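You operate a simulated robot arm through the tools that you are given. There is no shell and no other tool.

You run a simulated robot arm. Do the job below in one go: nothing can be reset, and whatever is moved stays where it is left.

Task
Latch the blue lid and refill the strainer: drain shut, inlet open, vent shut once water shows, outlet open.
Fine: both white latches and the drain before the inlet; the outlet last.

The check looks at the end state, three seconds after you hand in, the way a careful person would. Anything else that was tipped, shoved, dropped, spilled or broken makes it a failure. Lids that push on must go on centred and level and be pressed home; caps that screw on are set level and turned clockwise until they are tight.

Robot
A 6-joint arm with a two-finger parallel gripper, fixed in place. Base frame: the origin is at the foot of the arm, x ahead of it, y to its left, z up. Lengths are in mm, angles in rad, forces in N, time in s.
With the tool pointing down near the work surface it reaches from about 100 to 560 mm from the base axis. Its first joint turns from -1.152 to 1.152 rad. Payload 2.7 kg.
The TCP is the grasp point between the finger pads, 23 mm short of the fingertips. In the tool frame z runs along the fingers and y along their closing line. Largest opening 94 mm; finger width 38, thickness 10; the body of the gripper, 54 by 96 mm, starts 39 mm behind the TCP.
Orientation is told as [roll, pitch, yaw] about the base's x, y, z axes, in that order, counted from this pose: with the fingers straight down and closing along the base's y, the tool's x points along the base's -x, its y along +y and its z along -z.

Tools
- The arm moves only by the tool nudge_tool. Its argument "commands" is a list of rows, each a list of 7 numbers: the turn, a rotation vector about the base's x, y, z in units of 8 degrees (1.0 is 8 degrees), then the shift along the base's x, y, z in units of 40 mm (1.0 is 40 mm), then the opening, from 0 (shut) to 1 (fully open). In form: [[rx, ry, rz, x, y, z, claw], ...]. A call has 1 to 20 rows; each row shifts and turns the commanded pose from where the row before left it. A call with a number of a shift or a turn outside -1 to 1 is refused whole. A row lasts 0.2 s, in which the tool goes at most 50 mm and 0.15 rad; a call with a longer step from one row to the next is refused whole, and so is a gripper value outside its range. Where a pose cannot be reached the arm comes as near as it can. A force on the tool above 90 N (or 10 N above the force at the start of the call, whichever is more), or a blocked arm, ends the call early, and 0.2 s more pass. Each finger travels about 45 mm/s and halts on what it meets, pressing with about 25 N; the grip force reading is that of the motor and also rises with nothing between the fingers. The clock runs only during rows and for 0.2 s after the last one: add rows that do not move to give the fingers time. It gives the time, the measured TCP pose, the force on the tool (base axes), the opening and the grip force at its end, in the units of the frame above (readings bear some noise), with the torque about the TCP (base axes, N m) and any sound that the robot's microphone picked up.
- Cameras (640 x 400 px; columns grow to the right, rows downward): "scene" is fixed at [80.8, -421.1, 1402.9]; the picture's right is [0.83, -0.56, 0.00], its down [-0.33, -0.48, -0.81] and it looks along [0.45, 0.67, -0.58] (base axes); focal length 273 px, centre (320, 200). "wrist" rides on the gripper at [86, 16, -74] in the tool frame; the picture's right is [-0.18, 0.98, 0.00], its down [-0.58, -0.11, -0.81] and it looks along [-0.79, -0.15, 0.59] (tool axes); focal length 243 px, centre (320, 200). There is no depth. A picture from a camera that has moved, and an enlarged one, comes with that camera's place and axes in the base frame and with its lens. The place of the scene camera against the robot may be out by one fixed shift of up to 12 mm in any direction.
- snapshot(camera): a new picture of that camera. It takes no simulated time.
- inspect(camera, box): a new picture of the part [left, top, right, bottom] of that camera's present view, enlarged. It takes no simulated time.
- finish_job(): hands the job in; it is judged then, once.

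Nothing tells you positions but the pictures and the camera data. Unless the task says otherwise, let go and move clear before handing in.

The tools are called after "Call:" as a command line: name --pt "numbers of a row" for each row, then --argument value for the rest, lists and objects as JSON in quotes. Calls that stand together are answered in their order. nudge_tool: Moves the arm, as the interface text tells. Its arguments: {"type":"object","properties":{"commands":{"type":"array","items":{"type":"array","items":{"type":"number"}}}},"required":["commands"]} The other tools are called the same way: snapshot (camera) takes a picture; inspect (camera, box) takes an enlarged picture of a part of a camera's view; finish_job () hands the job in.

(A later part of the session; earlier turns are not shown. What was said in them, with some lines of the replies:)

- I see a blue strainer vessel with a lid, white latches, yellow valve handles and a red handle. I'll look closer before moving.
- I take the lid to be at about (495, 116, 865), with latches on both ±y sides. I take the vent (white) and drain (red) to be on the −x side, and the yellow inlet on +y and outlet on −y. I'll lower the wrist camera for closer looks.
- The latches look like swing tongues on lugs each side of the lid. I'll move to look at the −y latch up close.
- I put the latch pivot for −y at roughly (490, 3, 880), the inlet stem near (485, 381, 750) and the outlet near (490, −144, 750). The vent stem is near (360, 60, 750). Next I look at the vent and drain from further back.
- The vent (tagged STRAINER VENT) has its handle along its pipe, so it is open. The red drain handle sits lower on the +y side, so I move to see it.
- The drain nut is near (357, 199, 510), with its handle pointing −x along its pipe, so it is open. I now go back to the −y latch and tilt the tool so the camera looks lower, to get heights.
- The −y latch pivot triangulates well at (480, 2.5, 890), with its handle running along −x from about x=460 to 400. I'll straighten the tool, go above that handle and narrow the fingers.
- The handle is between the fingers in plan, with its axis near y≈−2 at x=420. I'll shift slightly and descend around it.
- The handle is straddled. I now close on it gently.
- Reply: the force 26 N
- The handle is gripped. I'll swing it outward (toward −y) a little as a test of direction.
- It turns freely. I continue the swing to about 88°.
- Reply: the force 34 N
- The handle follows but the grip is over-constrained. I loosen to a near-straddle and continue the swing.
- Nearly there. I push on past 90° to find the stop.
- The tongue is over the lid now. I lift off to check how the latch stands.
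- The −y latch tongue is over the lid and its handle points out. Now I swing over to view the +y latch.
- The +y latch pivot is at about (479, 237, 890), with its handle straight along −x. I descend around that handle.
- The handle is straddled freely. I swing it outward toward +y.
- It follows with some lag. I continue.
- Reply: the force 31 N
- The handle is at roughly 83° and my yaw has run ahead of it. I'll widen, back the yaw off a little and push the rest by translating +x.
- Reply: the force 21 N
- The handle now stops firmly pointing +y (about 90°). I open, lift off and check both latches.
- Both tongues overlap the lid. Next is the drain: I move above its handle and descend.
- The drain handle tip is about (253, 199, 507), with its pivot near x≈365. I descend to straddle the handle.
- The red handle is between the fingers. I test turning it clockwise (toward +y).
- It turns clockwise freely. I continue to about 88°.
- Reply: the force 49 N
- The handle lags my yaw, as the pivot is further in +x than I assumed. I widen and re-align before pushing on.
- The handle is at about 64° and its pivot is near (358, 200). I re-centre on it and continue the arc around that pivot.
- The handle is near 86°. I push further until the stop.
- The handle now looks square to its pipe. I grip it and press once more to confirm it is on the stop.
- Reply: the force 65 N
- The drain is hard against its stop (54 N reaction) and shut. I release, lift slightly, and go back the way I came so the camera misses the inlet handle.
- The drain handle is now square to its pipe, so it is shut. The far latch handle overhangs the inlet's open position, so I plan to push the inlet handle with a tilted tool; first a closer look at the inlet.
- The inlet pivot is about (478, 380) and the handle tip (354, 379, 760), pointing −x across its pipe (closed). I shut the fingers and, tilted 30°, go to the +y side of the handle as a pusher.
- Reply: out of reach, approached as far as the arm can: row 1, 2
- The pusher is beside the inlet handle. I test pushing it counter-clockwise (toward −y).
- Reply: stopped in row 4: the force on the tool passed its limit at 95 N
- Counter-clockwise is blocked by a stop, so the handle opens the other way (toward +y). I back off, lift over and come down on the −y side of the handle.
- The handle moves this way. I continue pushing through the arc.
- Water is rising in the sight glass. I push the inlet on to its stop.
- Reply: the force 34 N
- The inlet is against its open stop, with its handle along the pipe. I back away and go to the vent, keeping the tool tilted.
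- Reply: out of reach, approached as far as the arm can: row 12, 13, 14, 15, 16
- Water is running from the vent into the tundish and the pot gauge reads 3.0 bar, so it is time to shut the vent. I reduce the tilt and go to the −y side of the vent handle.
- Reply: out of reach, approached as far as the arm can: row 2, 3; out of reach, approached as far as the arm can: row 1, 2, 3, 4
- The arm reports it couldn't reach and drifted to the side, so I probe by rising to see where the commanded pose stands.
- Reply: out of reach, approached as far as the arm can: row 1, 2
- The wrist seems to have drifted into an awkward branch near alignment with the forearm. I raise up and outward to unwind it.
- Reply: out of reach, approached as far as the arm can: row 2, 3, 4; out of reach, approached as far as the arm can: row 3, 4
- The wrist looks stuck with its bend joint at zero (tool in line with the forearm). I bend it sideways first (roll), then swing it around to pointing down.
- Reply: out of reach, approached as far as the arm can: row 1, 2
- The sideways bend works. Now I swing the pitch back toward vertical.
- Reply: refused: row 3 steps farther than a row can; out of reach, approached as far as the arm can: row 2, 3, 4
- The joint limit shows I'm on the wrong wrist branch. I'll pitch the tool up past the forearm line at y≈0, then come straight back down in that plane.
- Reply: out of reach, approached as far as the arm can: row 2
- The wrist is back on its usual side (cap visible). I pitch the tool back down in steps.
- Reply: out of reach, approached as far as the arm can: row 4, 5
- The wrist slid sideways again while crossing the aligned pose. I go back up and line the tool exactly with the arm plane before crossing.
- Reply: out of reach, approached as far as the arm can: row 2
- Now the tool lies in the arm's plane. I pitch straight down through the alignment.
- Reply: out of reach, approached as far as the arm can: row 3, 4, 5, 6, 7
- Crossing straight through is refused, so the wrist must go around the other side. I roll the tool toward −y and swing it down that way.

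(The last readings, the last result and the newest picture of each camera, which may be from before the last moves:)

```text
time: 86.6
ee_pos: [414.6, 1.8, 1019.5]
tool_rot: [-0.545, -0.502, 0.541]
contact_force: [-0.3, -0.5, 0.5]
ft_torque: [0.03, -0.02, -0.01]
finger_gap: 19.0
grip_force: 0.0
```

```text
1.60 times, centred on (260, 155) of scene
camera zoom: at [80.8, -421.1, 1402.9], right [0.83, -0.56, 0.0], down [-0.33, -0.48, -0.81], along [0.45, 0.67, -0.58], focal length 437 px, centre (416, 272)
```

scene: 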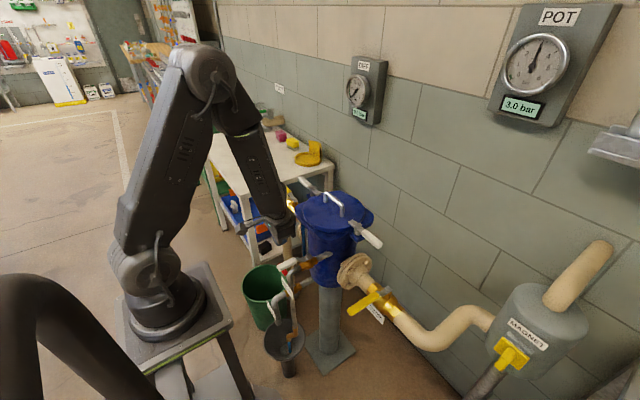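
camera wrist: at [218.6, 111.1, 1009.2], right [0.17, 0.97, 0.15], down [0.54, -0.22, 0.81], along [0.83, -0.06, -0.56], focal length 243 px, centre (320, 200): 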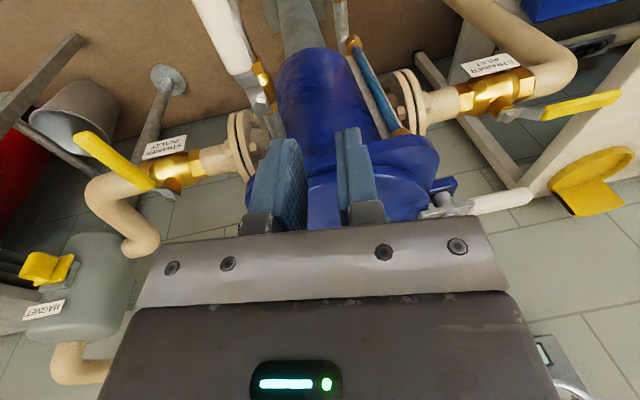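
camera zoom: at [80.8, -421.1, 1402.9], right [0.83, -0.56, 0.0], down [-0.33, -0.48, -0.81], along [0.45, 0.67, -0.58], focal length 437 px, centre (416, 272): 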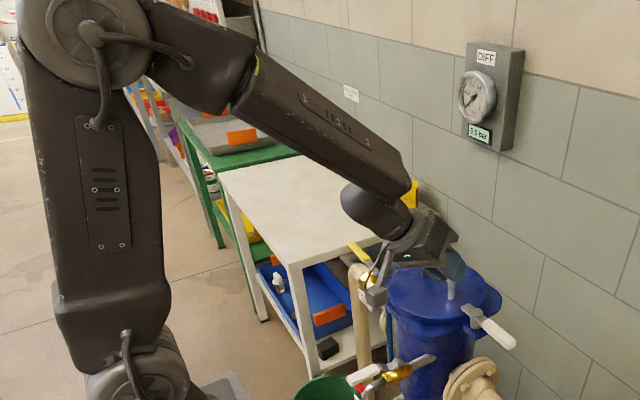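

Call:
nudge_tool --pt "0 0.9 0 0 0 0 0.2" --pt "0 0.9 0 0 0 0 0.2" --pt "0 0.9 0 0 0 0 0.2" --pt "0 0.9 0 0 0 0 0.2" --pt "0 0 0 0 0 0 0.2"

Call:
inspect --camera "scene" --box '[180, 30, 340, 280]'

```text
time: 87.8
ee_pos: [377.2, 73.4, 945.4]
tool_rot: [-0.318, -0.066, 0.456]
contact_force: [0.2, 0.2, -0.8]
ft_torque: [0.02, -0.01, -0.03]
finger_gap: 18.6
grip_force: 0.0
out of reach, approached as far as the arm can: row 2, 3, 4
```

```text
1.60 times, centred on (260, 155) of scene
camera zoom: at [80.8, -421.1, 1402.9], right [0.83, -0.56, 0.0], down [-0.33, -0.48, -0.81], along [0.45, 0.67, -0.58], focal length 437 px, centre (416, 272)
```

zoom: 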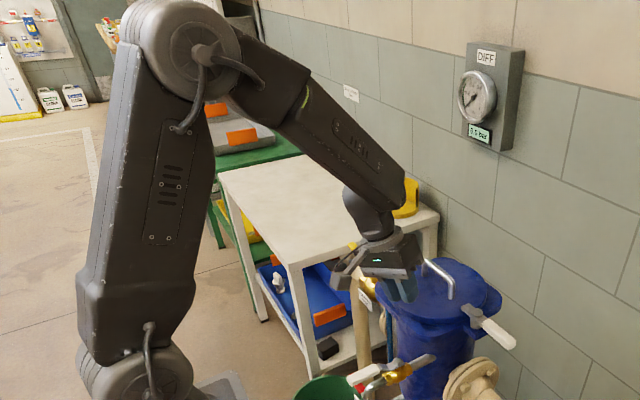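

The joint pattern suggests the wrist must pass its zero bend near the forearm-roll limit, the way it came in. I pitch up and lean +y from here.

Call:
nudge_tool --pt "0.6 -0.75 0 0.1 0 0.4 0.2" --pt "0.6 -0.75 0 0.1 0 0.4 0.2" --pt "0.6 -0.75 0 0.1 0 0.4 0.2" --pt "0.6 -0.75 0 0 0 0 0.2" --pt "0.6 -0.75 0 0 0 0 0.2" --pt "0.6 -0.75 0 0 0 0 0.2" --pt "0.6 -0.75 0 0 0 0 0.2" --pt "0 0 0 0 0 0 0.2"

Call:
inspect --camera "scene" --box '[180, 30, 340, 280]'

```text
time: 89.6
ee_pos: [376.4, 111.0, 977.2]
tool_rot: [0.002, -0.968, 0.306]
contact_force: [0.5, -0.8, -0.1]
ft_torque: [0.01, 0.01, 0.03]
finger_gap: 18.7
grip_force: 0.0
out of reach, approached as far as the arm can: row 1, 2, 3, 4
```

```text
1.60 times, centred on (260, 155) of scene
camera zoom: at [80.8, -421.1, 1402.9], right [0.83, -0.56, 0.0], down [-0.33, -0.48, -0.81], along [0.45, 0.67, -0.58], focal length 437 px, centre (416, 272)
```

zoom: 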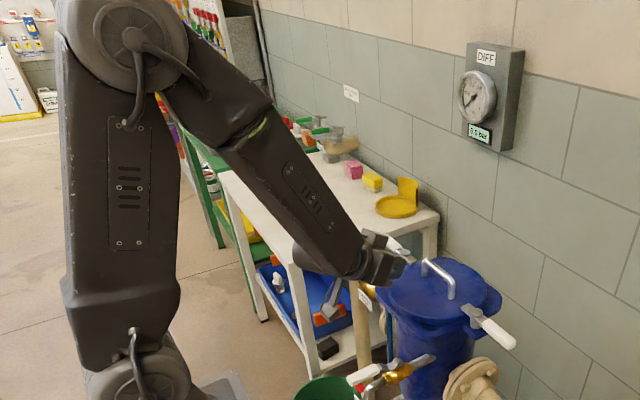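

That went through; the hub is now on the other side. I swing the tool via +y and then down.

Call:
nudge_tool --pt "0.9 0.25 0 0 0 0.2 0.2" --pt "0.9 0.25 0 0 0 0.2 0.2" --pt "0.9 0.25 0 0 0 0.2 0.2" --pt "-0.2 0.9 0 0 0 0 0.2" --pt "-0.2 0.9 0 0 0 0 0.2" --pt "-0.2 0.9 0 0 0 0 0.2" --pt "-0.2 0.9 0 0 0 0 0.2" --pt "-0.2 0.9 0 0 0 0 0.2" --pt "0 0 0 0 0 0 0.2"

Call:
inspect --camera "scene" --box '[180, 30, 340, 280]'

```text
time: 91.6
ee_pos: [374.9, 112.1, 1000.8]
tool_rot: [0.379, -0.267, -0.061]
contact_force: [0.6, -0.7, -0.5]
ft_torque: [-0.04, 0.01, 0.01]
finger_gap: 19.0
grip_force: 0.0
```

```text
1.60 times, centred on (260, 155) of scene
camera zoom: at [80.8, -421.1, 1402.9], right [0.83, -0.56, 0.0], down [-0.33, -0.48, -0.81], along [0.45, 0.67, -0.58], focal length 437 px, centre (416, 272)
```

zoom: 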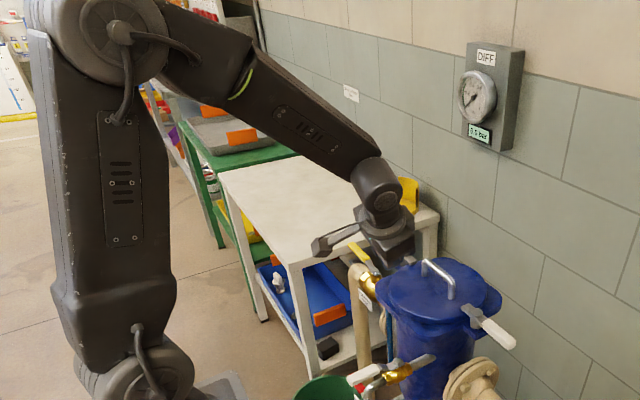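

The wrist is on its normal branch again. I level the tool.

Call:
nudge_tool --pt "0 0.9 0.2 0 0 0 0.2" --pt "0 0.9 0.2 0 0 0 0.2" --pt "-0.9 0.1 0 0 0 0 0.2" --pt "-0.9 0 0 0 0 0 0.2" --pt "-0.9 0 0 0 0 0 0.2" --pt "0 0 0 0 0 0 0.2"

Call:
snapshot --camera "wrist"

Call:
snapshot --camera "scene"

```text
time: 93.0
ee_pos: [375.8, 112.0, 1000.8]
tool_rot: [-0.005, -0.006, 0.001]
contact_force: [-0.7, 0.5, 0.4]
ft_torque: [0.0, -0.01, -0.01]
finger_gap: 18.8
grip_force: 0.0
```

```text
taken
camera wrist: at [289.2, 127.6, 1074.7], right [0.18, 0.98, 0.0], down [0.58, -0.1, 0.81], along [0.8, -0.15, -0.59], focal length 243 px, centre (320, 200)
```

wrist: 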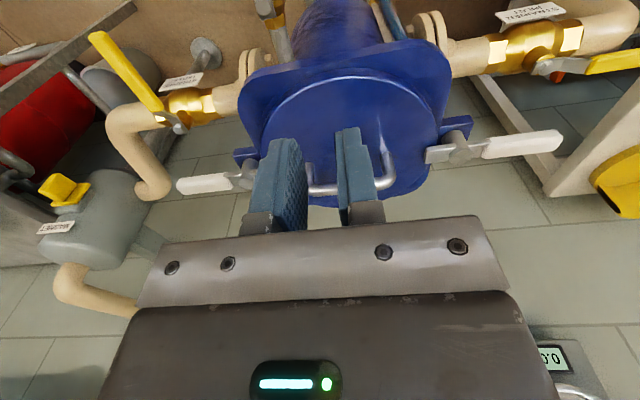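

```text
taken
```

scene: 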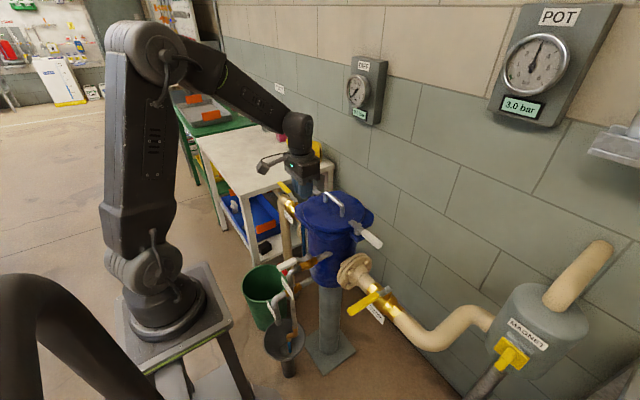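

Recovered; tool is level again. Now with shut fingers I go to the −y side of the vent handle.

Call:
nudge_tool --pt "0 0 0 -0.42 -0.43 -0.4 0" --pt "0 0 0 -0.42 -0.43 -0.6 0" --pt "0 0 0 -0.42 -0.43 -0.8 0" --pt "0 0 0 -0.42 -0.43 -0.8 0" --pt "0 0 0 -0.42 -0.43 -0.8 0" --pt "0 0 0 0 0 0 0"

Call:
snapshot --camera "wrist"

Call:
inspect --camera "scene" --box '[240, 210, 400, 360]'

```text
time: 94.4
ee_pos: [291.6, 25.2, 865.8]
tool_rot: [-0.007, -0.006, 0.001]
contact_force: [0.5, -0.2, 0.1]
ft_torque: [0.01, -0.01, 0.0]
finger_gap: 0.0
grip_force: 24.8
```

```text
taken
camera wrist: at [204.9, 41.1, 939.0], right [0.18, 0.98, 0.0], down [0.58, -0.1, 0.81], along [0.8, -0.15, -0.59], focal length 243 px, centre (320, 200)
```

wrist: 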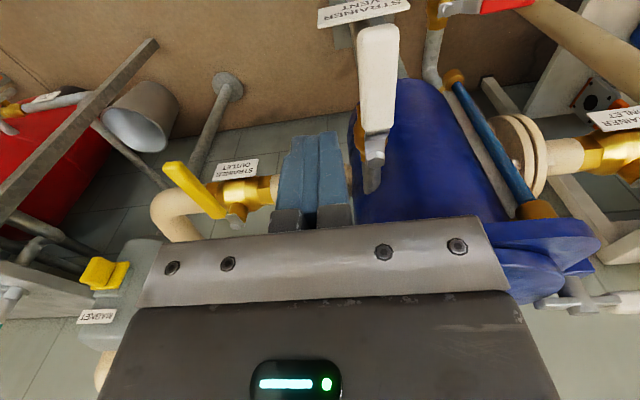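

```text
2.67 times, centred on (320, 285) of scene
camera zoom: at [80.8, -421.1, 1402.9], right [0.83, -0.56, 0.0], down [-0.33, -0.48, -0.81], along [0.45, 0.67, -0.58], focal length 728 px, centre (320, -27)
```

zoom: 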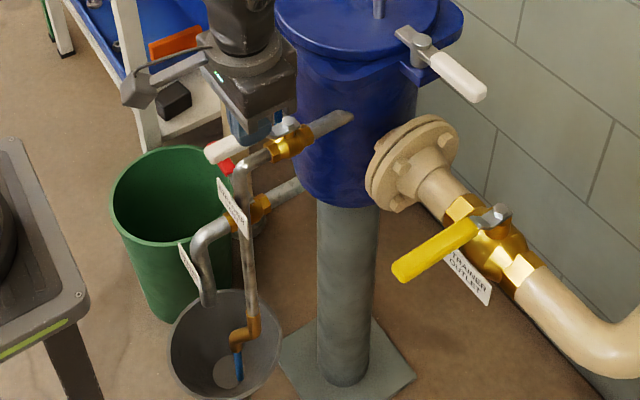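

Call:
nudge_tool --pt "0 0 0 0 0 -0.8 0" --pt "0 0 0 0 0 -0.5 0" --pt "0 0 0 0 0 0 0"

Call:
snapshot --camera "wrist"

Call:
inspect --camera "scene" --box '[250, 230, 350, 310]'

```text
time: 95.2
ee_pos: [291.9, 25.6, 812.8]
tool_rot: [-0.004, -0.004, 0.0]
contact_force: [0.0, 0.1, 0.0]
ft_torque: [-0.04, -0.02, 0.02]
finger_gap: 0.4
grip_force: 24.6
```

```text
taken
camera wrist: at [206.0, 42.1, 886.3], right [0.18, 0.98, 0.0], down [0.58, -0.11, 0.81], along [0.8, -0.15, -0.59], focal length 243 px, centre (320, 200)
```

wrist: 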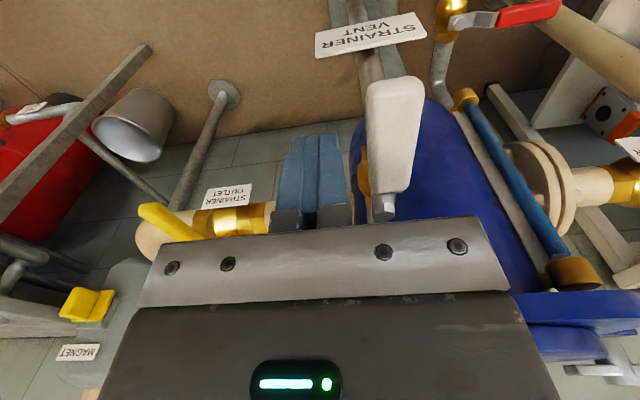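

```text
5.00 times, centred on (300, 270) of scene
camera zoom: at [80.8, -421.1, 1402.9], right [0.83, -0.56, 0.0], down [-0.33, -0.48, -0.81], along [0.45, 0.67, -0.58], focal length 1365 px, centre (420, -150)
```

zoom: 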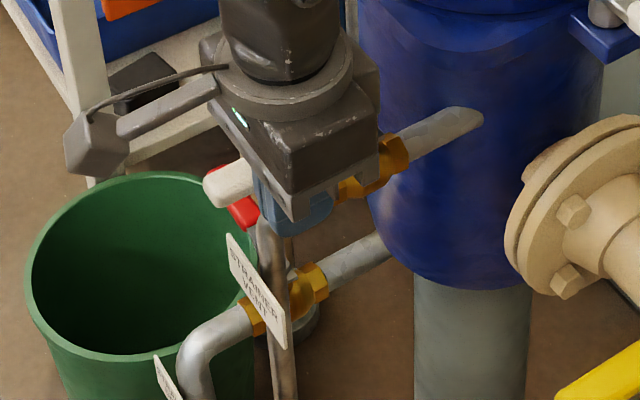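

The vent handle tip is at (257, 61, 800) with its pivot near (360, 60, 790). I lower 10 mm and test pushing it toward +y.

Call:
nudge_tool --pt "0 0 0 0 0 -0.25 0" --pt "0 0 0 0 0.3 0 0" --pt "0 0 0 0 0.2 0 0" --pt "0 0 0 -0.05 0.2 0 0" --pt "0 0 0 0 0 0 0"

Call:
snapshot --camera "wrist"

```text
time: 96.1
ee_pos: [291.0, 38.1, 803.5]
tool_rot: [-0.008, 0.002, -0.021]
contact_force: [10.8, -39.6, 2.2]
ft_torque: [0.22, 0.08, 0.63]
finger_gap: 0.0
grip_force: 24.7
stopped in row 4: the force on the tool passed its limit at 106 N (the readings are from after the stop); the commanded pose is now the measured one
```

```text
taken
camera wrist: at [205.5, 56.7, 876.8], right [0.2, 0.98, -0.01], down [0.58, -0.12, 0.81], along [0.79, -0.17, -0.59], focal length 243 px, centre (320, 200)
```

wrist: 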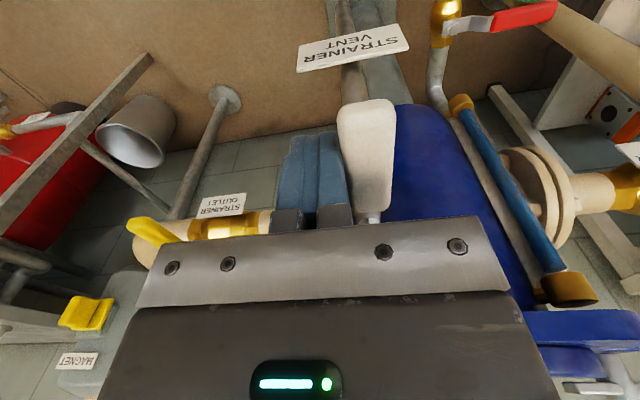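

That way is blocked, so the vent shuts toward −y. I hop over to the handle's +y side.

Call:
nudge_tool --pt "0 0 0.14 0 -0.25 0 0" --pt "0 0 0 0 0 0.9 0" --pt "0 0 0 0 0.5 0.2 0" --pt "0 0 0 0 0.8 0 0" --pt "0 0 0 0 0.2 -0.4 0" --pt "0 0 0 0 0 -0.6 0" --pt "0 0 0 0 0 0 0"

Call:
snapshot --camera "wrist"

```text
time: 97.7
ee_pos: [291.3, 90.5, 807.6]
tool_rot: [-0.005, -0.001, 0.0]
contact_force: [-0.4, -0.7, 0.1]
ft_torque: [0.02, 0.01, 0.0]
finger_gap: 0.0
grip_force: 25.0
```

```text
taken
camera wrist: at [204.4, 107.3, 880.5], right [0.18, 0.98, -0.01], down [0.58, -0.1, 0.81], along [0.79, -0.15, -0.59], focal length 243 px, centre (320, 200)
```

wrist: 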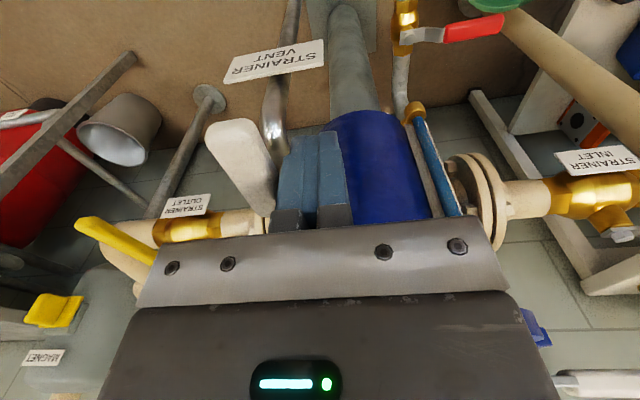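

Call:
nudge_tool --pt "0 0 0 -0.03 -0.25 -0.1 0" --pt "0 0 0 -0.08 -0.34 0 0" --pt "0 0 0 0 -0.39 0 0" --pt "0 0 0 0 0 0 0"

Call:
snapshot --camera "wrist"

```text
time: 98.7
ee_pos: [284.9, 51.0, 803.9]
tool_rot: [-0.008, 0.0, 0.0]
contact_force: [0.1, 0.2, -0.6]
ft_torque: [-0.01, 0.0, 0.0]
finger_gap: 0.4
grip_force: 25.3
```

```text
taken
camera wrist: at [200.2, 67.3, 876.9], right [0.18, 0.98, -0.01], down [0.58, -0.1, 0.81], along [0.79, -0.15, -0.59], focal length 243 px, centre (320, 200)
```

wrist: 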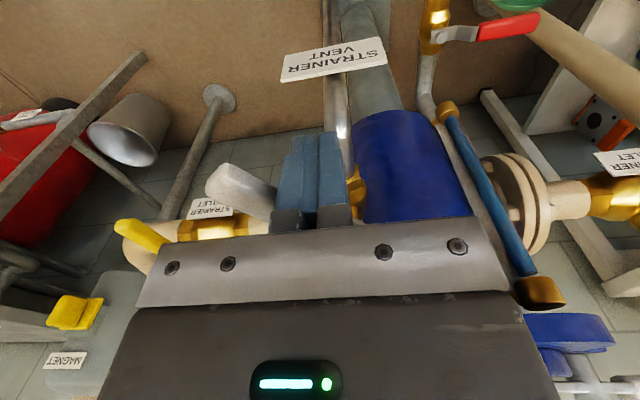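

It turns this way. I continue the arc.

Call:
nudge_tool --pt "0 0 0 0.15 -0.385 0 0" --pt "0 0 0 0.225 -0.375 0 0" --pt "0 0 0 0.33 -0.31 0 0" --pt "0 0 0 0.2 -0.12 0 0" --pt "0 0 0 0 0 0 0"

Call:
snapshot --camera "wrist"

Call:
inspect --camera "scene" --box '[240, 210, 400, 360]'

```text
time: 99.9
ee_pos: [323.2, 4.6, 802.5]
tool_rot: [-0.007, -0.001, -0.001]
contact_force: [0.7, -0.8, -0.1]
ft_torque: [-0.01, 0.03, -0.02]
finger_gap: 0.0
grip_force: 24.8
```

```text
taken
camera wrist: at [236.8, 20.0, 876.4], right [0.18, 0.98, -0.01], down [0.58, -0.1, 0.81], along [0.79, -0.15, -0.59], focal length 243 px, centre (320, 200)
```

wrist: 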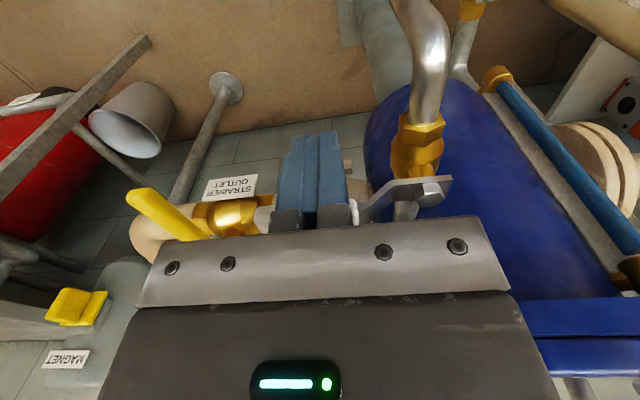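

```text
2.67 times, centred on (320, 285) of scene
camera zoom: at [80.8, -421.1, 1402.9], right [0.83, -0.56, 0.0], down [-0.33, -0.48, -0.81], along [0.45, 0.67, -0.58], focal length 728 px, centre (320, -27)
```

zoom: 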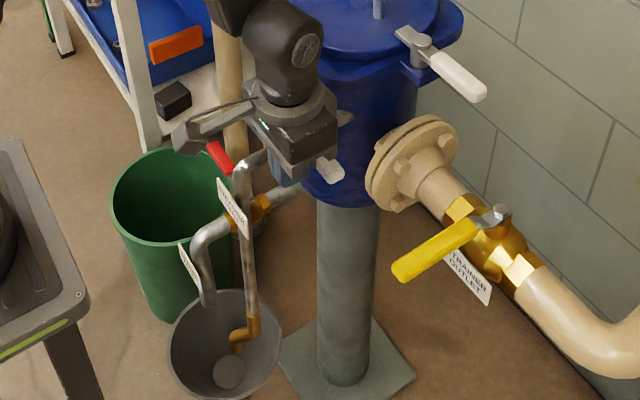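

The water has stopped. I push the vent on to its stop.

Call:
nudge_tool --pt "0 0 0 0.12 -0.03 0 0" --pt "0 0 0 0.12 -0.03 0 0" --pt "0 0 0 0.1 0 0 0" --pt "0 0 0 0 0 0 0"

Call:
inspect --camera "scene" --box '[240, 210, 400, 360]'

```text
time: 100.9
ee_pos: [325.8, -0.3, 802.2]
tool_rot: [-0.01, 0.028, -0.001]
contact_force: [-52.2, 19.9, 16.6]
ft_torque: [-0.04, -0.75, 0.83]
finger_gap: 0.0
grip_force: 25.0
```

```text
2.67 times, centred on (320, 285) of scene
camera zoom: at [79.4, -420.6, 1403.1], right [0.83, -0.56, 0.0], down [-0.32, -0.48, -0.81], along [0.46, 0.67, -0.58], focal length 728 px, centre (320, -27)
```

zoom: 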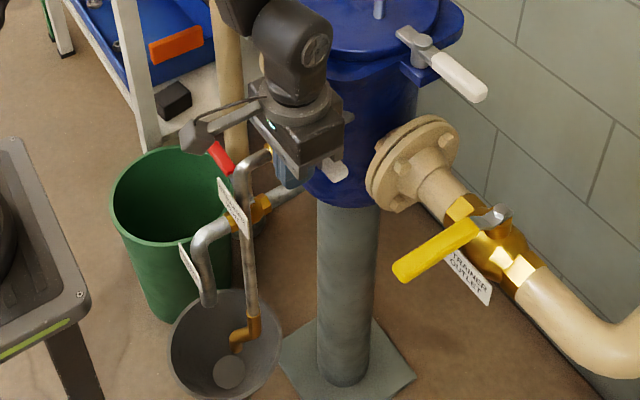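

The vent is on its stop (shut). I back off, rise, and look over the vent and the outlet.

Call:
nudge_tool --pt "0 0 0 -0.5 0.1 0 0" --pt "0 0 0 0 0 0.9 0" --pt "0 0 0 0 0 0.9 0" --pt "0 0 0 -0.1 -0.6 0.5 0.3" --pt "0 0 0 -0.1 -0.8 0 0.6" --pt "0 0 0 -0.1 -0.8 0 1" --pt "0 0 0 0 -0.8 0 1" --pt "0 0 0 0 0 0 1"

Call:
snapshot --camera "wrist"

Call:
inspect --camera "wrist" --box '[200, 0, 460, 200]'

Call:
inspect --camera "scene" --box '[240, 210, 400, 360]'

```text
time: 102.7
ee_pos: [304.7, -114.9, 893.9]
tool_rot: [-0.007, 0.0, 0.001]
contact_force: [-0.2, 0.5, 0.4]
ft_torque: [0.0, 0.0, 0.0]
finger_gap: 94.0
grip_force: 0.1
```

```text
taken
camera wrist: at [218.8, -98.4, 968.7], right [0.18, 0.98, -0.01], down [0.58, -0.1, 0.81], along [0.79, -0.15, -0.59], focal length 243 px, centre (320, 200)
```

wrist: 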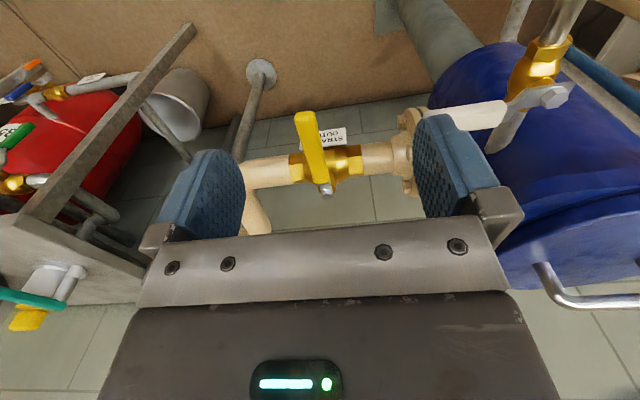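

```text
2.00 times, centred on (330, 100) of wrist
camera zoom: at [218.8, -98.4, 968.7], right [0.18, 0.98, -0.01], down [0.58, -0.1, 0.81], along [0.79, -0.15, -0.59], focal length 485 px, centre (300, 400)
```

zoom: 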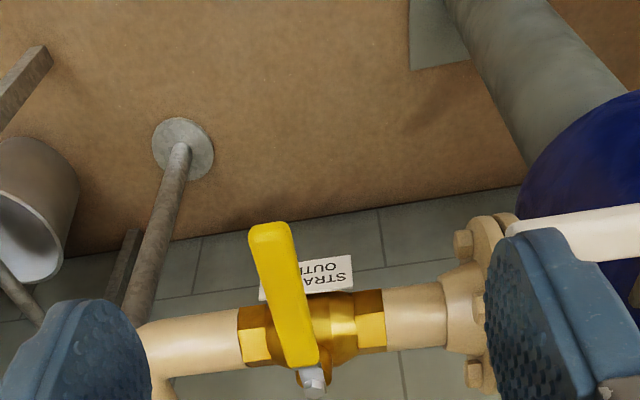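

```text
2.67 times, centred on (320, 285) of scene
camera zoom: at [80.7, -421.1, 1402.9], right [0.83, -0.56, 0.0], down [-0.33, -0.48, -0.81], along [0.45, 0.67, -0.58], focal length 728 px, centre (320, -27)
```

zoom: 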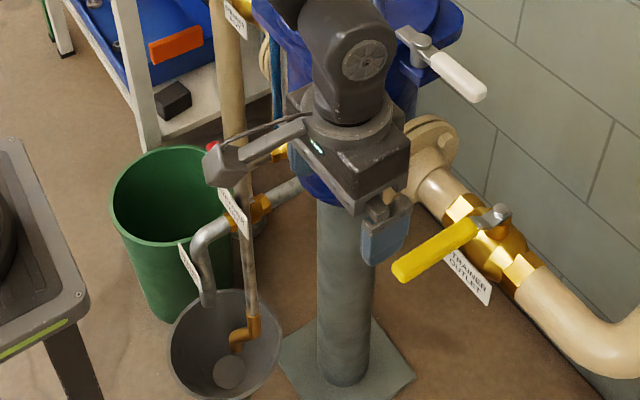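

The vent handle is now across its pipe and the flow has stopped. Outlet pivot is (478, −140) with its handle tip (354, −140, 760); I shut the fingers and test it toward −y from the +y side.

Call:
nudge_tool --pt "0 0 0 0.6 0.04 -0.2 0.4" --pt "0 0 0 0.8 0.04 -0.5 0" --pt "0 0 0 0.8 0.04 -0.5 0" --pt "0 0 0 0.26 0 -0.4 0" --pt "0 0 0 0 0 -0.3 0" --pt "0 0 0 0 0 0 0"

Call:
snapshot --camera "wrist"

Call:
inspect --camera "scene" --box '[300, 200, 440, 320]'

```text
time: 104.1
ee_pos: [402.6, -109.2, 819.2]
tool_rot: [-0.006, -0.003, 0.0]
contact_force: [0.7, 0.3, -0.2]
ft_torque: [0.01, 0.0, 0.01]
finger_gap: 0.0
grip_force: 25.3
```

```text
taken
camera wrist: at [317.2, -93.0, 892.8], right [0.18, 0.98, -0.01], down [0.58, -0.1, 0.81], along [0.79, -0.15, -0.59], focal length 243 px, centre (320, 200)
```

wrist: 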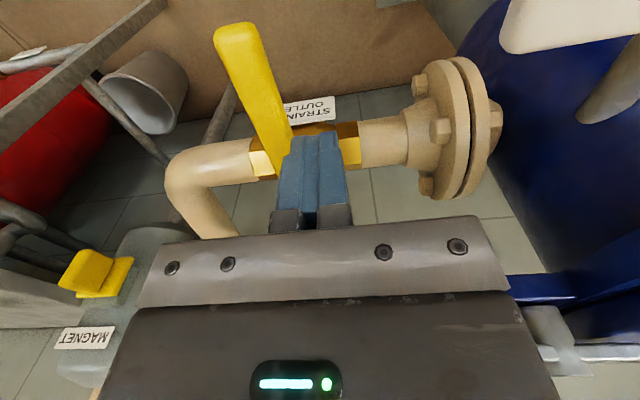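

```text
3.33 times, centred on (370, 260) of scene
camera zoom: at [80.8, -421.1, 1402.9], right [0.83, -0.56, 0.0], down [-0.33, -0.48, -0.81], along [0.45, 0.67, -0.58], focal length 910 px, centre (153, 0)
```

zoom: 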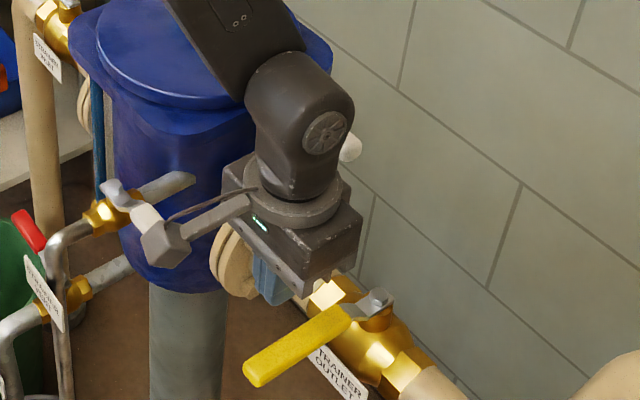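

Call:
nudge_tool --pt "0 0 0 0 0.05 -0.6 0" --pt "0 0 0 0 0 -0.75 0" --pt "0 0 0 0 -0.25 0 0" --pt "0 0 0 -0.05 -0.2 0 0" --pt "0 0 0 -0.05 -0.2 0 0" --pt "0 0 0 0 0 0 0"

Call:
snapshot --camera "wrist"

Call:
inspect --camera "scene" --box '[300, 200, 440, 320]'

```text
time: 105.5
ee_pos: [398.5, -133.6, 764.7]
tool_rot: [-0.006, -0.001, 0.0]
contact_force: [0.1, 1.3, 0.4]
ft_torque: [-0.02, -0.01, 0.04]
finger_gap: 0.2
grip_force: 24.7
```

```text
taken
camera wrist: at [312.6, -117.8, 838.0], right [0.18, 0.98, -0.01], down [0.58, -0.1, 0.81], along [0.79, -0.15, -0.59], focal length 243 px, centre (320, 200)
```

wrist: 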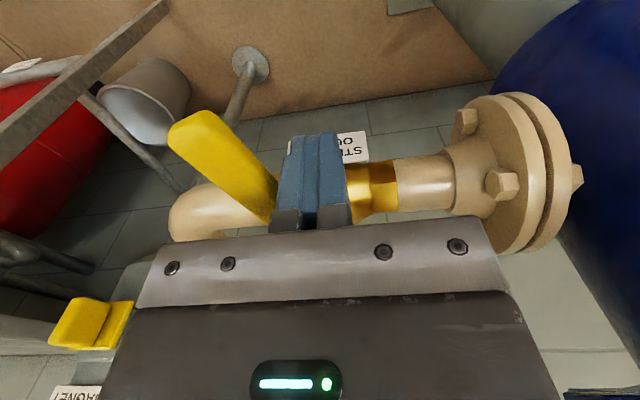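

```text
3.33 times, centred on (370, 260) of scene
camera zoom: at [80.8, -421.1, 1402.9], right [0.83, -0.56, 0.0], down [-0.33, -0.48, -0.81], along [0.45, 0.67, -0.58], focal length 910 px, centre (153, 0)
```

zoom: 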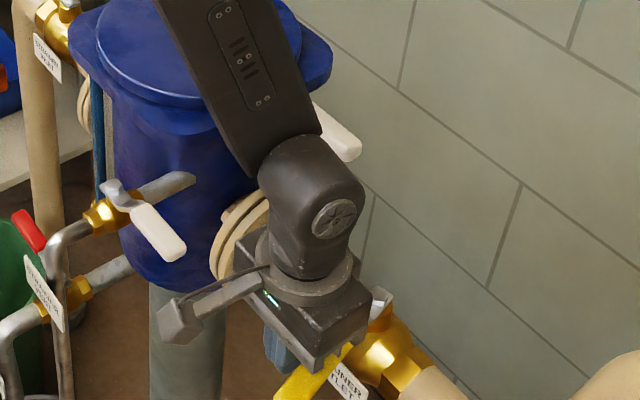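

The outlet opens toward −y. I continue the arc.

Call:
nudge_tool --pt "0 0 0 0.075 -0.45 0 0" --pt "0 0 0 0.135 -0.41 0 0" --pt "0 0 0 0.245 -0.38 0 0" --pt "0 0 0 0.36 -0.31 0 0" --pt "0 0 0 0.25 -0.12 0 0" --pt "0 0 0 0 0 0 0"

Call:
snapshot --camera "wrist"

Call:
inspect --camera "scene" --box '[300, 200, 440, 320]'

```text
time: 106.9
ee_pos: [441.3, -201.8, 765.0]
tool_rot: [-0.007, -0.001, -0.001]
contact_force: [-1.9, -0.6, -0.3]
ft_torque: [-0.01, 0.01, -0.05]
finger_gap: 0.0
grip_force: 25.4
```

```text
taken
camera wrist: at [355.5, -184.7, 838.9], right [0.18, 0.98, -0.01], down [0.58, -0.1, 0.81], along [0.79, -0.15, -0.59], focal length 243 px, centre (320, 200)
```

wrist: 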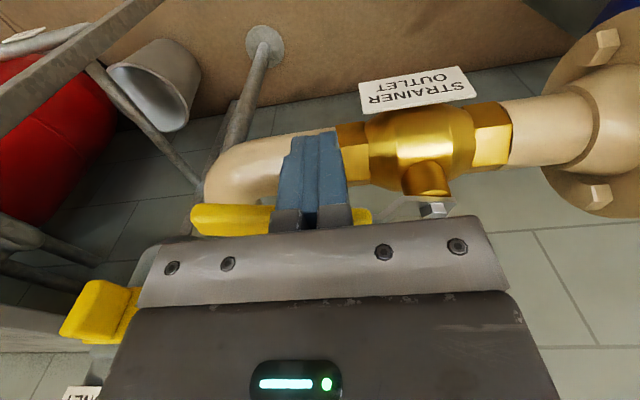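

```text
3.33 times, centred on (370, 260) of scene
camera zoom: at [80.7, -421.1, 1402.9], right [0.83, -0.56, 0.0], down [-0.33, -0.48, -0.81], along [0.45, 0.67, -0.58], focal length 910 px, centre (153, 0)
```

zoom: 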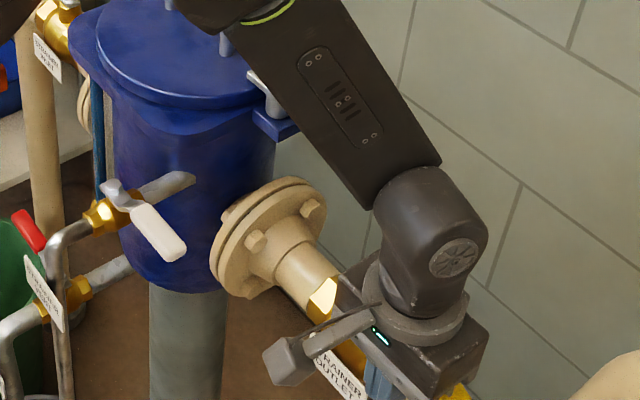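

Call:
nudge_tool --pt "0 0 0 0.13 -0.03 0 0" --pt "0 0 0 0.13 -0.02 0 0" --pt "0 0 0 0.1 0 0 0" --pt "0 0 0 0 0 0 0"

Call:
snapshot --camera "wrist"

```text
time: 107.9
ee_pos: [456.9, -203.0, 765.5]
tool_rot: [-0.008, -0.003, 0.001]
contact_force: [-0.6, -1.0, -0.3]
ft_torque: [0.0, 0.05, -0.02]
finger_gap: 0.0
grip_force: 24.7
```

```text
taken
camera wrist: at [369.6, -186.3, 838.8], right [0.18, 0.98, -0.01], down [0.58, -0.1, 0.81], along [0.79, -0.15, -0.59], focal length 243 px, centre (320, 200)
```

wrist: 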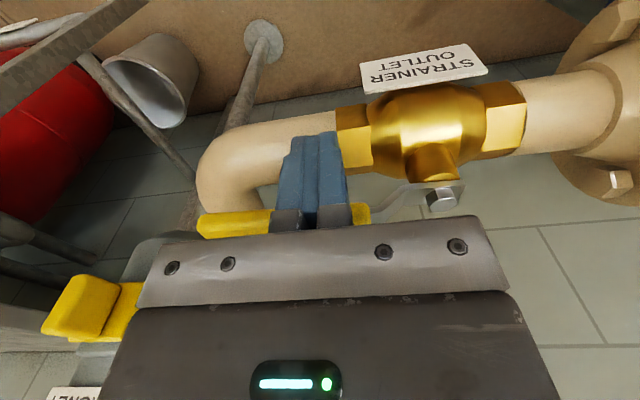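

Call:
nudge_tool --pt "0 0 0 0.1 0 0 0" --pt "0 0 0 0.1 0 0 0" --pt "0 0 0 0 0 0 0"

Call:
snapshot --camera "wrist"

```text
time: 108.7
ee_pos: [460.1, -203.6, 764.3]
tool_rot: [-0.004, 0.007, -0.001]
contact_force: [-31.6, -1.8, 13.3]
ft_torque: [0.09, -0.6, 0.18]
finger_gap: 0.2
grip_force: 25.3
```

```text
taken
camera wrist: at [374.9, -186.4, 838.6], right [0.19, 0.98, 0.0], down [0.59, -0.11, 0.8], along [0.79, -0.15, -0.6], focal length 243 px, centre (320, 200)
```

wrist: 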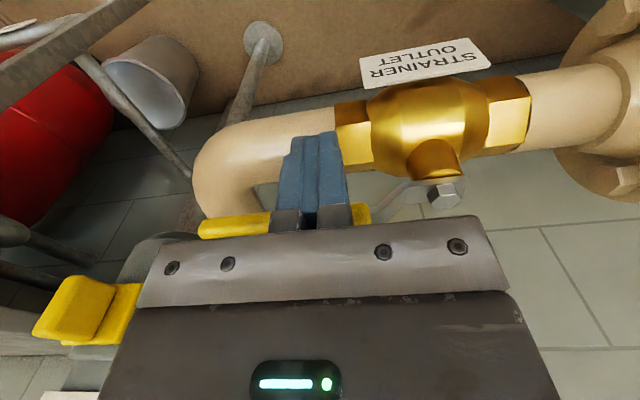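

The outlet is on its open stop. I back off, lift clear and check everything.

Call:
nudge_tool --pt "0 0 0 -0.6 0 0 0" --pt "0 0 0 -0.3 0 0.8 0" --pt "0 0 0 0 0 1 0" --pt "0 0 0 0 0 1 0" --pt "0 0 0 -0.5 0.4 0.8 0" --pt "0 0 0 -0.8 0.6 0.6 0.3" --pt "0 0 0 -0.8 0.6 0.6 0.5" --pt "0 0 0 -0.5 0.6 0.6 0.5" --pt "0 0 0 0 0.8 0.5 0.5" --pt "0 0 0 0 0.8 0.5 0.5" --pt "0 0 0 0 0.8 0.5 0.5" --pt "0 0 0 0 0.8 0.3 0.5" --pt "0 0 0 0 0.8 0 0.5" --pt "0 0 0 0 0 0 0.5"

Call:
snapshot --camera "scene"

Call:
inspect --camera "scene" --box '[230, 170, 420, 340]'

Call:
inspect --camera "scene" --box '[240, 240, 400, 390]'

Call:
snapshot --camera "wrist"

Call:
inspect --camera "wrist" --box '[100, 0, 560, 220]'

Call:
inspect --camera "scene" --box '[320, 40, 420, 140]'

```text
time: 111.7
ee_pos: [322.7, 46.0, 1052.9]
tool_rot: [-0.007, 0.0, 0.001]
contact_force: [-0.5, 0.4, 0.5]
ft_torque: [-0.02, 0.0, -0.01]
finger_gap: 47.2
grip_force: 0.1
```

```text
taken
```

scene: 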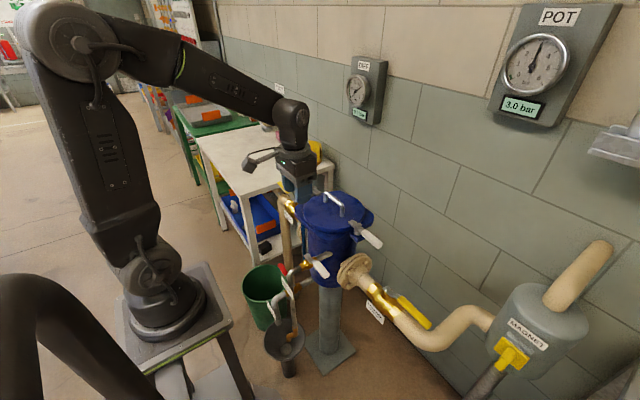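

```text
2.35 times, centred on (325, 255) of scene
camera zoom: at [80.8, -421.1, 1402.9], right [0.83, -0.56, 0.0], down [-0.33, -0.48, -0.81], along [0.45, 0.67, -0.58], focal length 642 px, centre (308, 71)
```

zoom: 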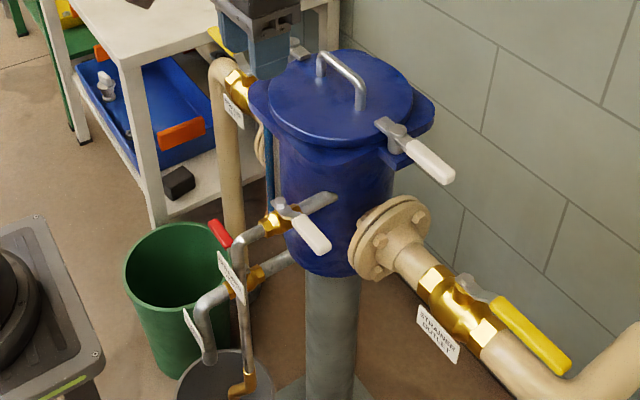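

```text
2.67 times, centred on (320, 315) of scene
camera zoom: at [80.8, -421.1, 1402.9], right [0.83, -0.56, 0.0], down [-0.33, -0.48, -0.81], along [0.45, 0.67, -0.58], focal length 728 px, centre (320, -107)
```

zoom: 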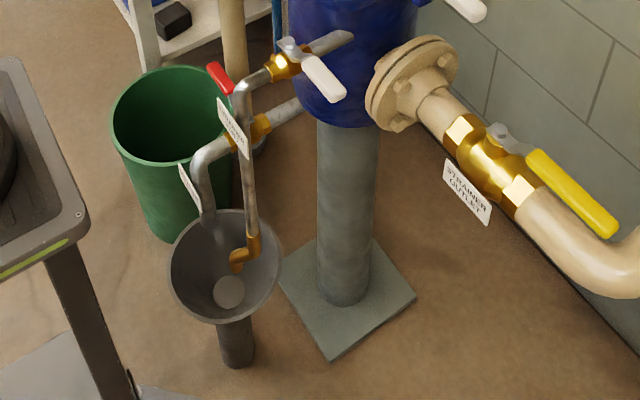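

```text
taken
camera wrist: at [237.1, 62.6, 1127.1], right [0.18, 0.98, -0.01], down [0.58, -0.1, 0.81], along [0.79, -0.15, -0.59], focal length 243 px, centre (320, 200)
```

wrist: 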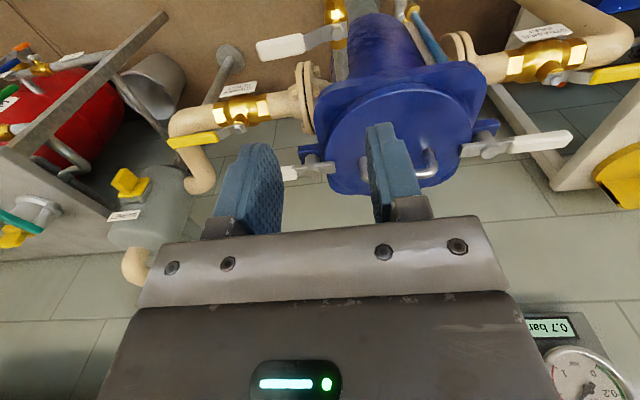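

```text
1.39 times, centred on (330, 110) of wrist
camera zoom: at [237.1, 62.6, 1127.1], right [0.18, 0.98, -0.01], down [0.58, -0.1, 0.81], along [0.79, -0.15, -0.59], focal length 338 px, centre (306, 325)
```

zoom: 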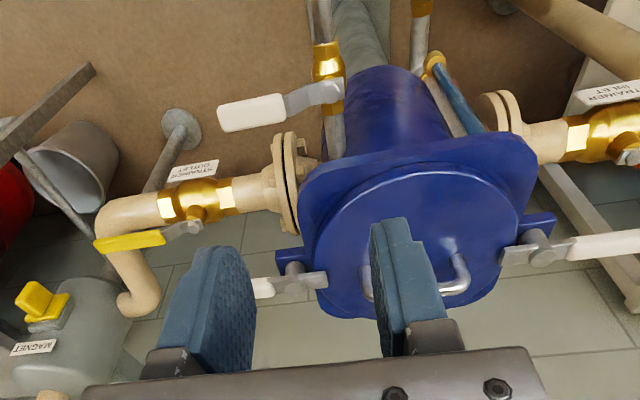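

```text
4.00 times, centred on (370, 90) of scene
camera zoom: at [80.8, -421.1, 1402.9], right [0.83, -0.56, 0.0], down [-0.33, -0.48, -0.81], along [0.45, 0.67, -0.58], focal length 1092 px, centre (120, 640)
```

zoom: 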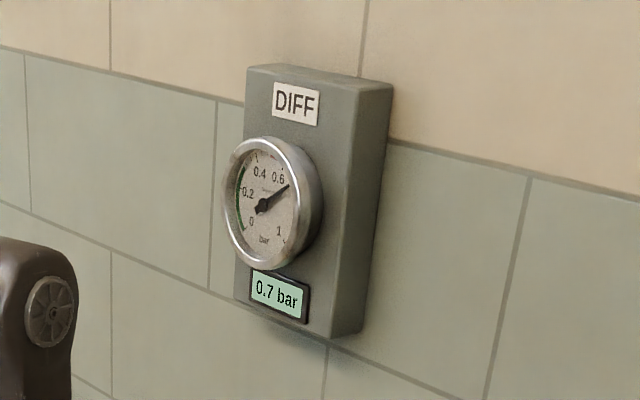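

All four valves and both latches look as wanted. The DIFF gauge reads 0.7 bar, so I wait a little to see whether it settles and whether anything drips.

Call:
nudge_tool --pt "0 0 0 -0.5 0.3 0.5 0.5" --pt "0 0 0 -0.5 0.3 0.5 0.5" --pt "0 0 0 -0.5 0.3 0 0.5" --pt "0 0 0 0 0 0 0.5" --pt "0 0 0 0 0 0 0.5" --pt "0 0 0 0 0 0 0.5" --pt "0 0 0 0 0 0 0.5" --pt "0 0 0 0 0 0 0.5" --pt "0 0 0 0 0 0 0.5" --pt "0 0 0 0 0 0 0.5" --pt "0 0 0 0 0 0 0.5" --pt "0 0 0 0 0 0 0.5" --pt "0 0 0 0 0 0 0.5"

Call:
inspect --camera "scene" --box '[320, 40, 420, 140]'

Call:
inspect --camera "scene" --box '[480, 0, 640, 140]'

Call:
inspect --camera "scene" --box '[250, 160, 400, 260]'

Call:
inspect --camera "wrist" --box '[320, 0, 640, 200]'

```text
time: 114.5
ee_pos: [264.3, 81.7, 1092.7]
tool_rot: [-0.008, -0.001, 0.0]
contact_force: [0.5, -0.7, -0.1]
ft_torque: [0.02, -0.03, 0.0]
finger_gap: 47.2
grip_force: 0.0
```

```text
4.00 times, centred on (370, 90) of scene
camera zoom: at [80.8, -421.1, 1402.9], right [0.83, -0.56, 0.0], down [-0.33, -0.48, -0.81], along [0.45, 0.67, -0.58], focal length 1092 px, centre (120, 640)
```

zoom: 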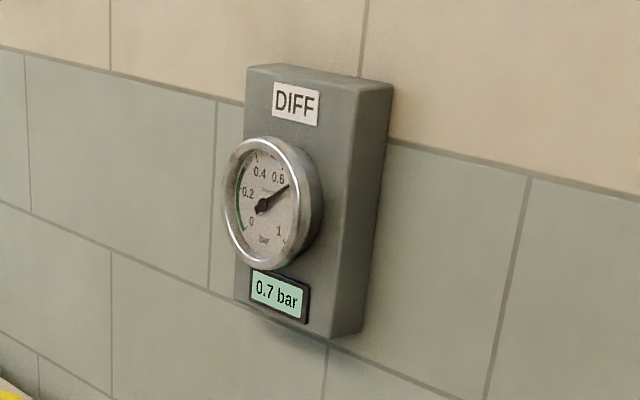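

```text
2.86 times, centred on (560, 70) of scene
camera zoom: at [80.8, -421.1, 1402.9], right [0.83, -0.56, 0.0], down [-0.33, -0.48, -0.81], along [0.45, 0.67, -0.58], focal length 780 px, centre (-366, 571)
```

zoom: 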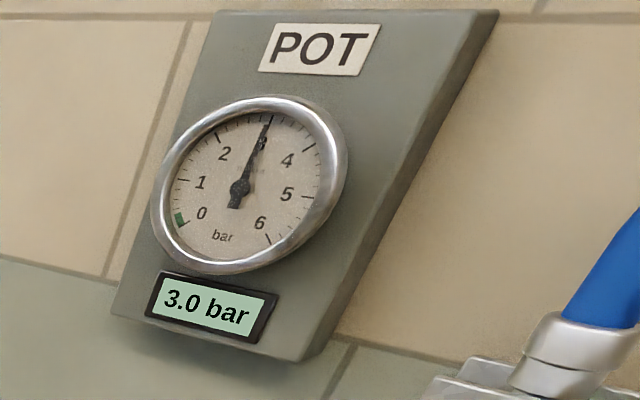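

```text
4.00 times, centred on (325, 210) of scene
camera zoom: at [80.8, -421.1, 1402.9], right [0.83, -0.56, 0.0], down [-0.33, -0.48, -0.81], along [0.45, 0.67, -0.58], focal length 1092 px, centre (300, 160)
```

zoom: 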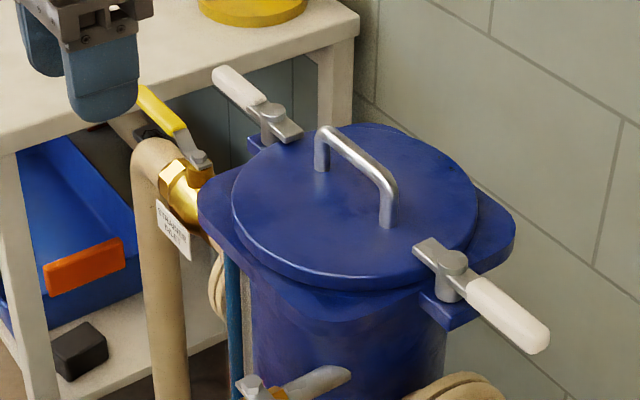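

```text
2.00 times, centred on (480, 100) of wrist
camera zoom: at [177.2, 97.7, 1166.9], right [0.18, 0.98, -0.01], down [0.58, -0.1, 0.81], along [0.79, -0.15, -0.59], focal length 485 px, centre (0, 400)
```

zoom: 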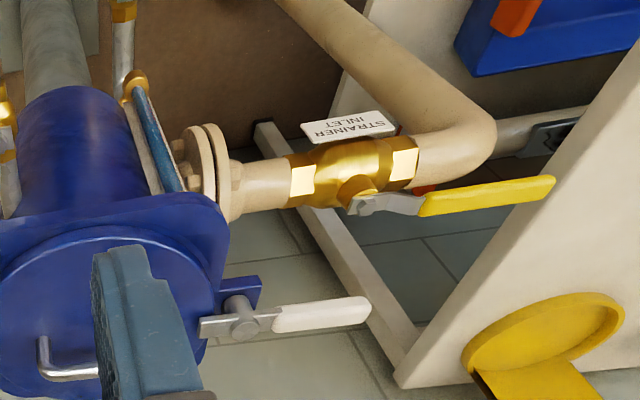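

Both latches have their tongues over the lid, and the drain and vent handles sit across their pipes. The inlet and outlet handles lie along theirs, the sight glass is full, the pot holds 3.0 bar and nothing drips. DIFF stays at 0.7 bar, above its green band; this job doesn't cover that, so I leave it and hand in with the arm clear.

Call:
finish_job

```text
The job is handed in.
```

The lid is latched and the strainer is refilled and back in line. The one thing out of place is the DIFF gauge. I don't have the check's result.

| Item | State at hand-in |
|---|---|
| White latches | Both turned out, tongues over the lid |
| Drain | Shut, handle across its pipe and on its stop |
| Inlet | Open, on its stop |
| Vent | Shut, on its stop; closed after water ran from it into the tundish |
| Outlet | Open, on its stop; done last |

- **Readings:** the sight glass is full and the POT gauge holds 3.0 bar. I saw no drips or spills.
- **DIFF gauge:** it reads 0.7 bar with flow, above its green band, and did not settle in the few seconds I watched. It may mean a dirty basket; I did not open or clean anything.
- **Wrong-way pushes:** I first tried the inlet and vent handles in the wrong direction. Each push was cut off at about 100 N against the stop; I saw no damage, and both then turned normally the other way.
- **Vent delay:** the arm's wrist jammed in an awkward pose after the inlet was opened, so the vent ran into the tundish for about 30 seconds longer than it needed to.
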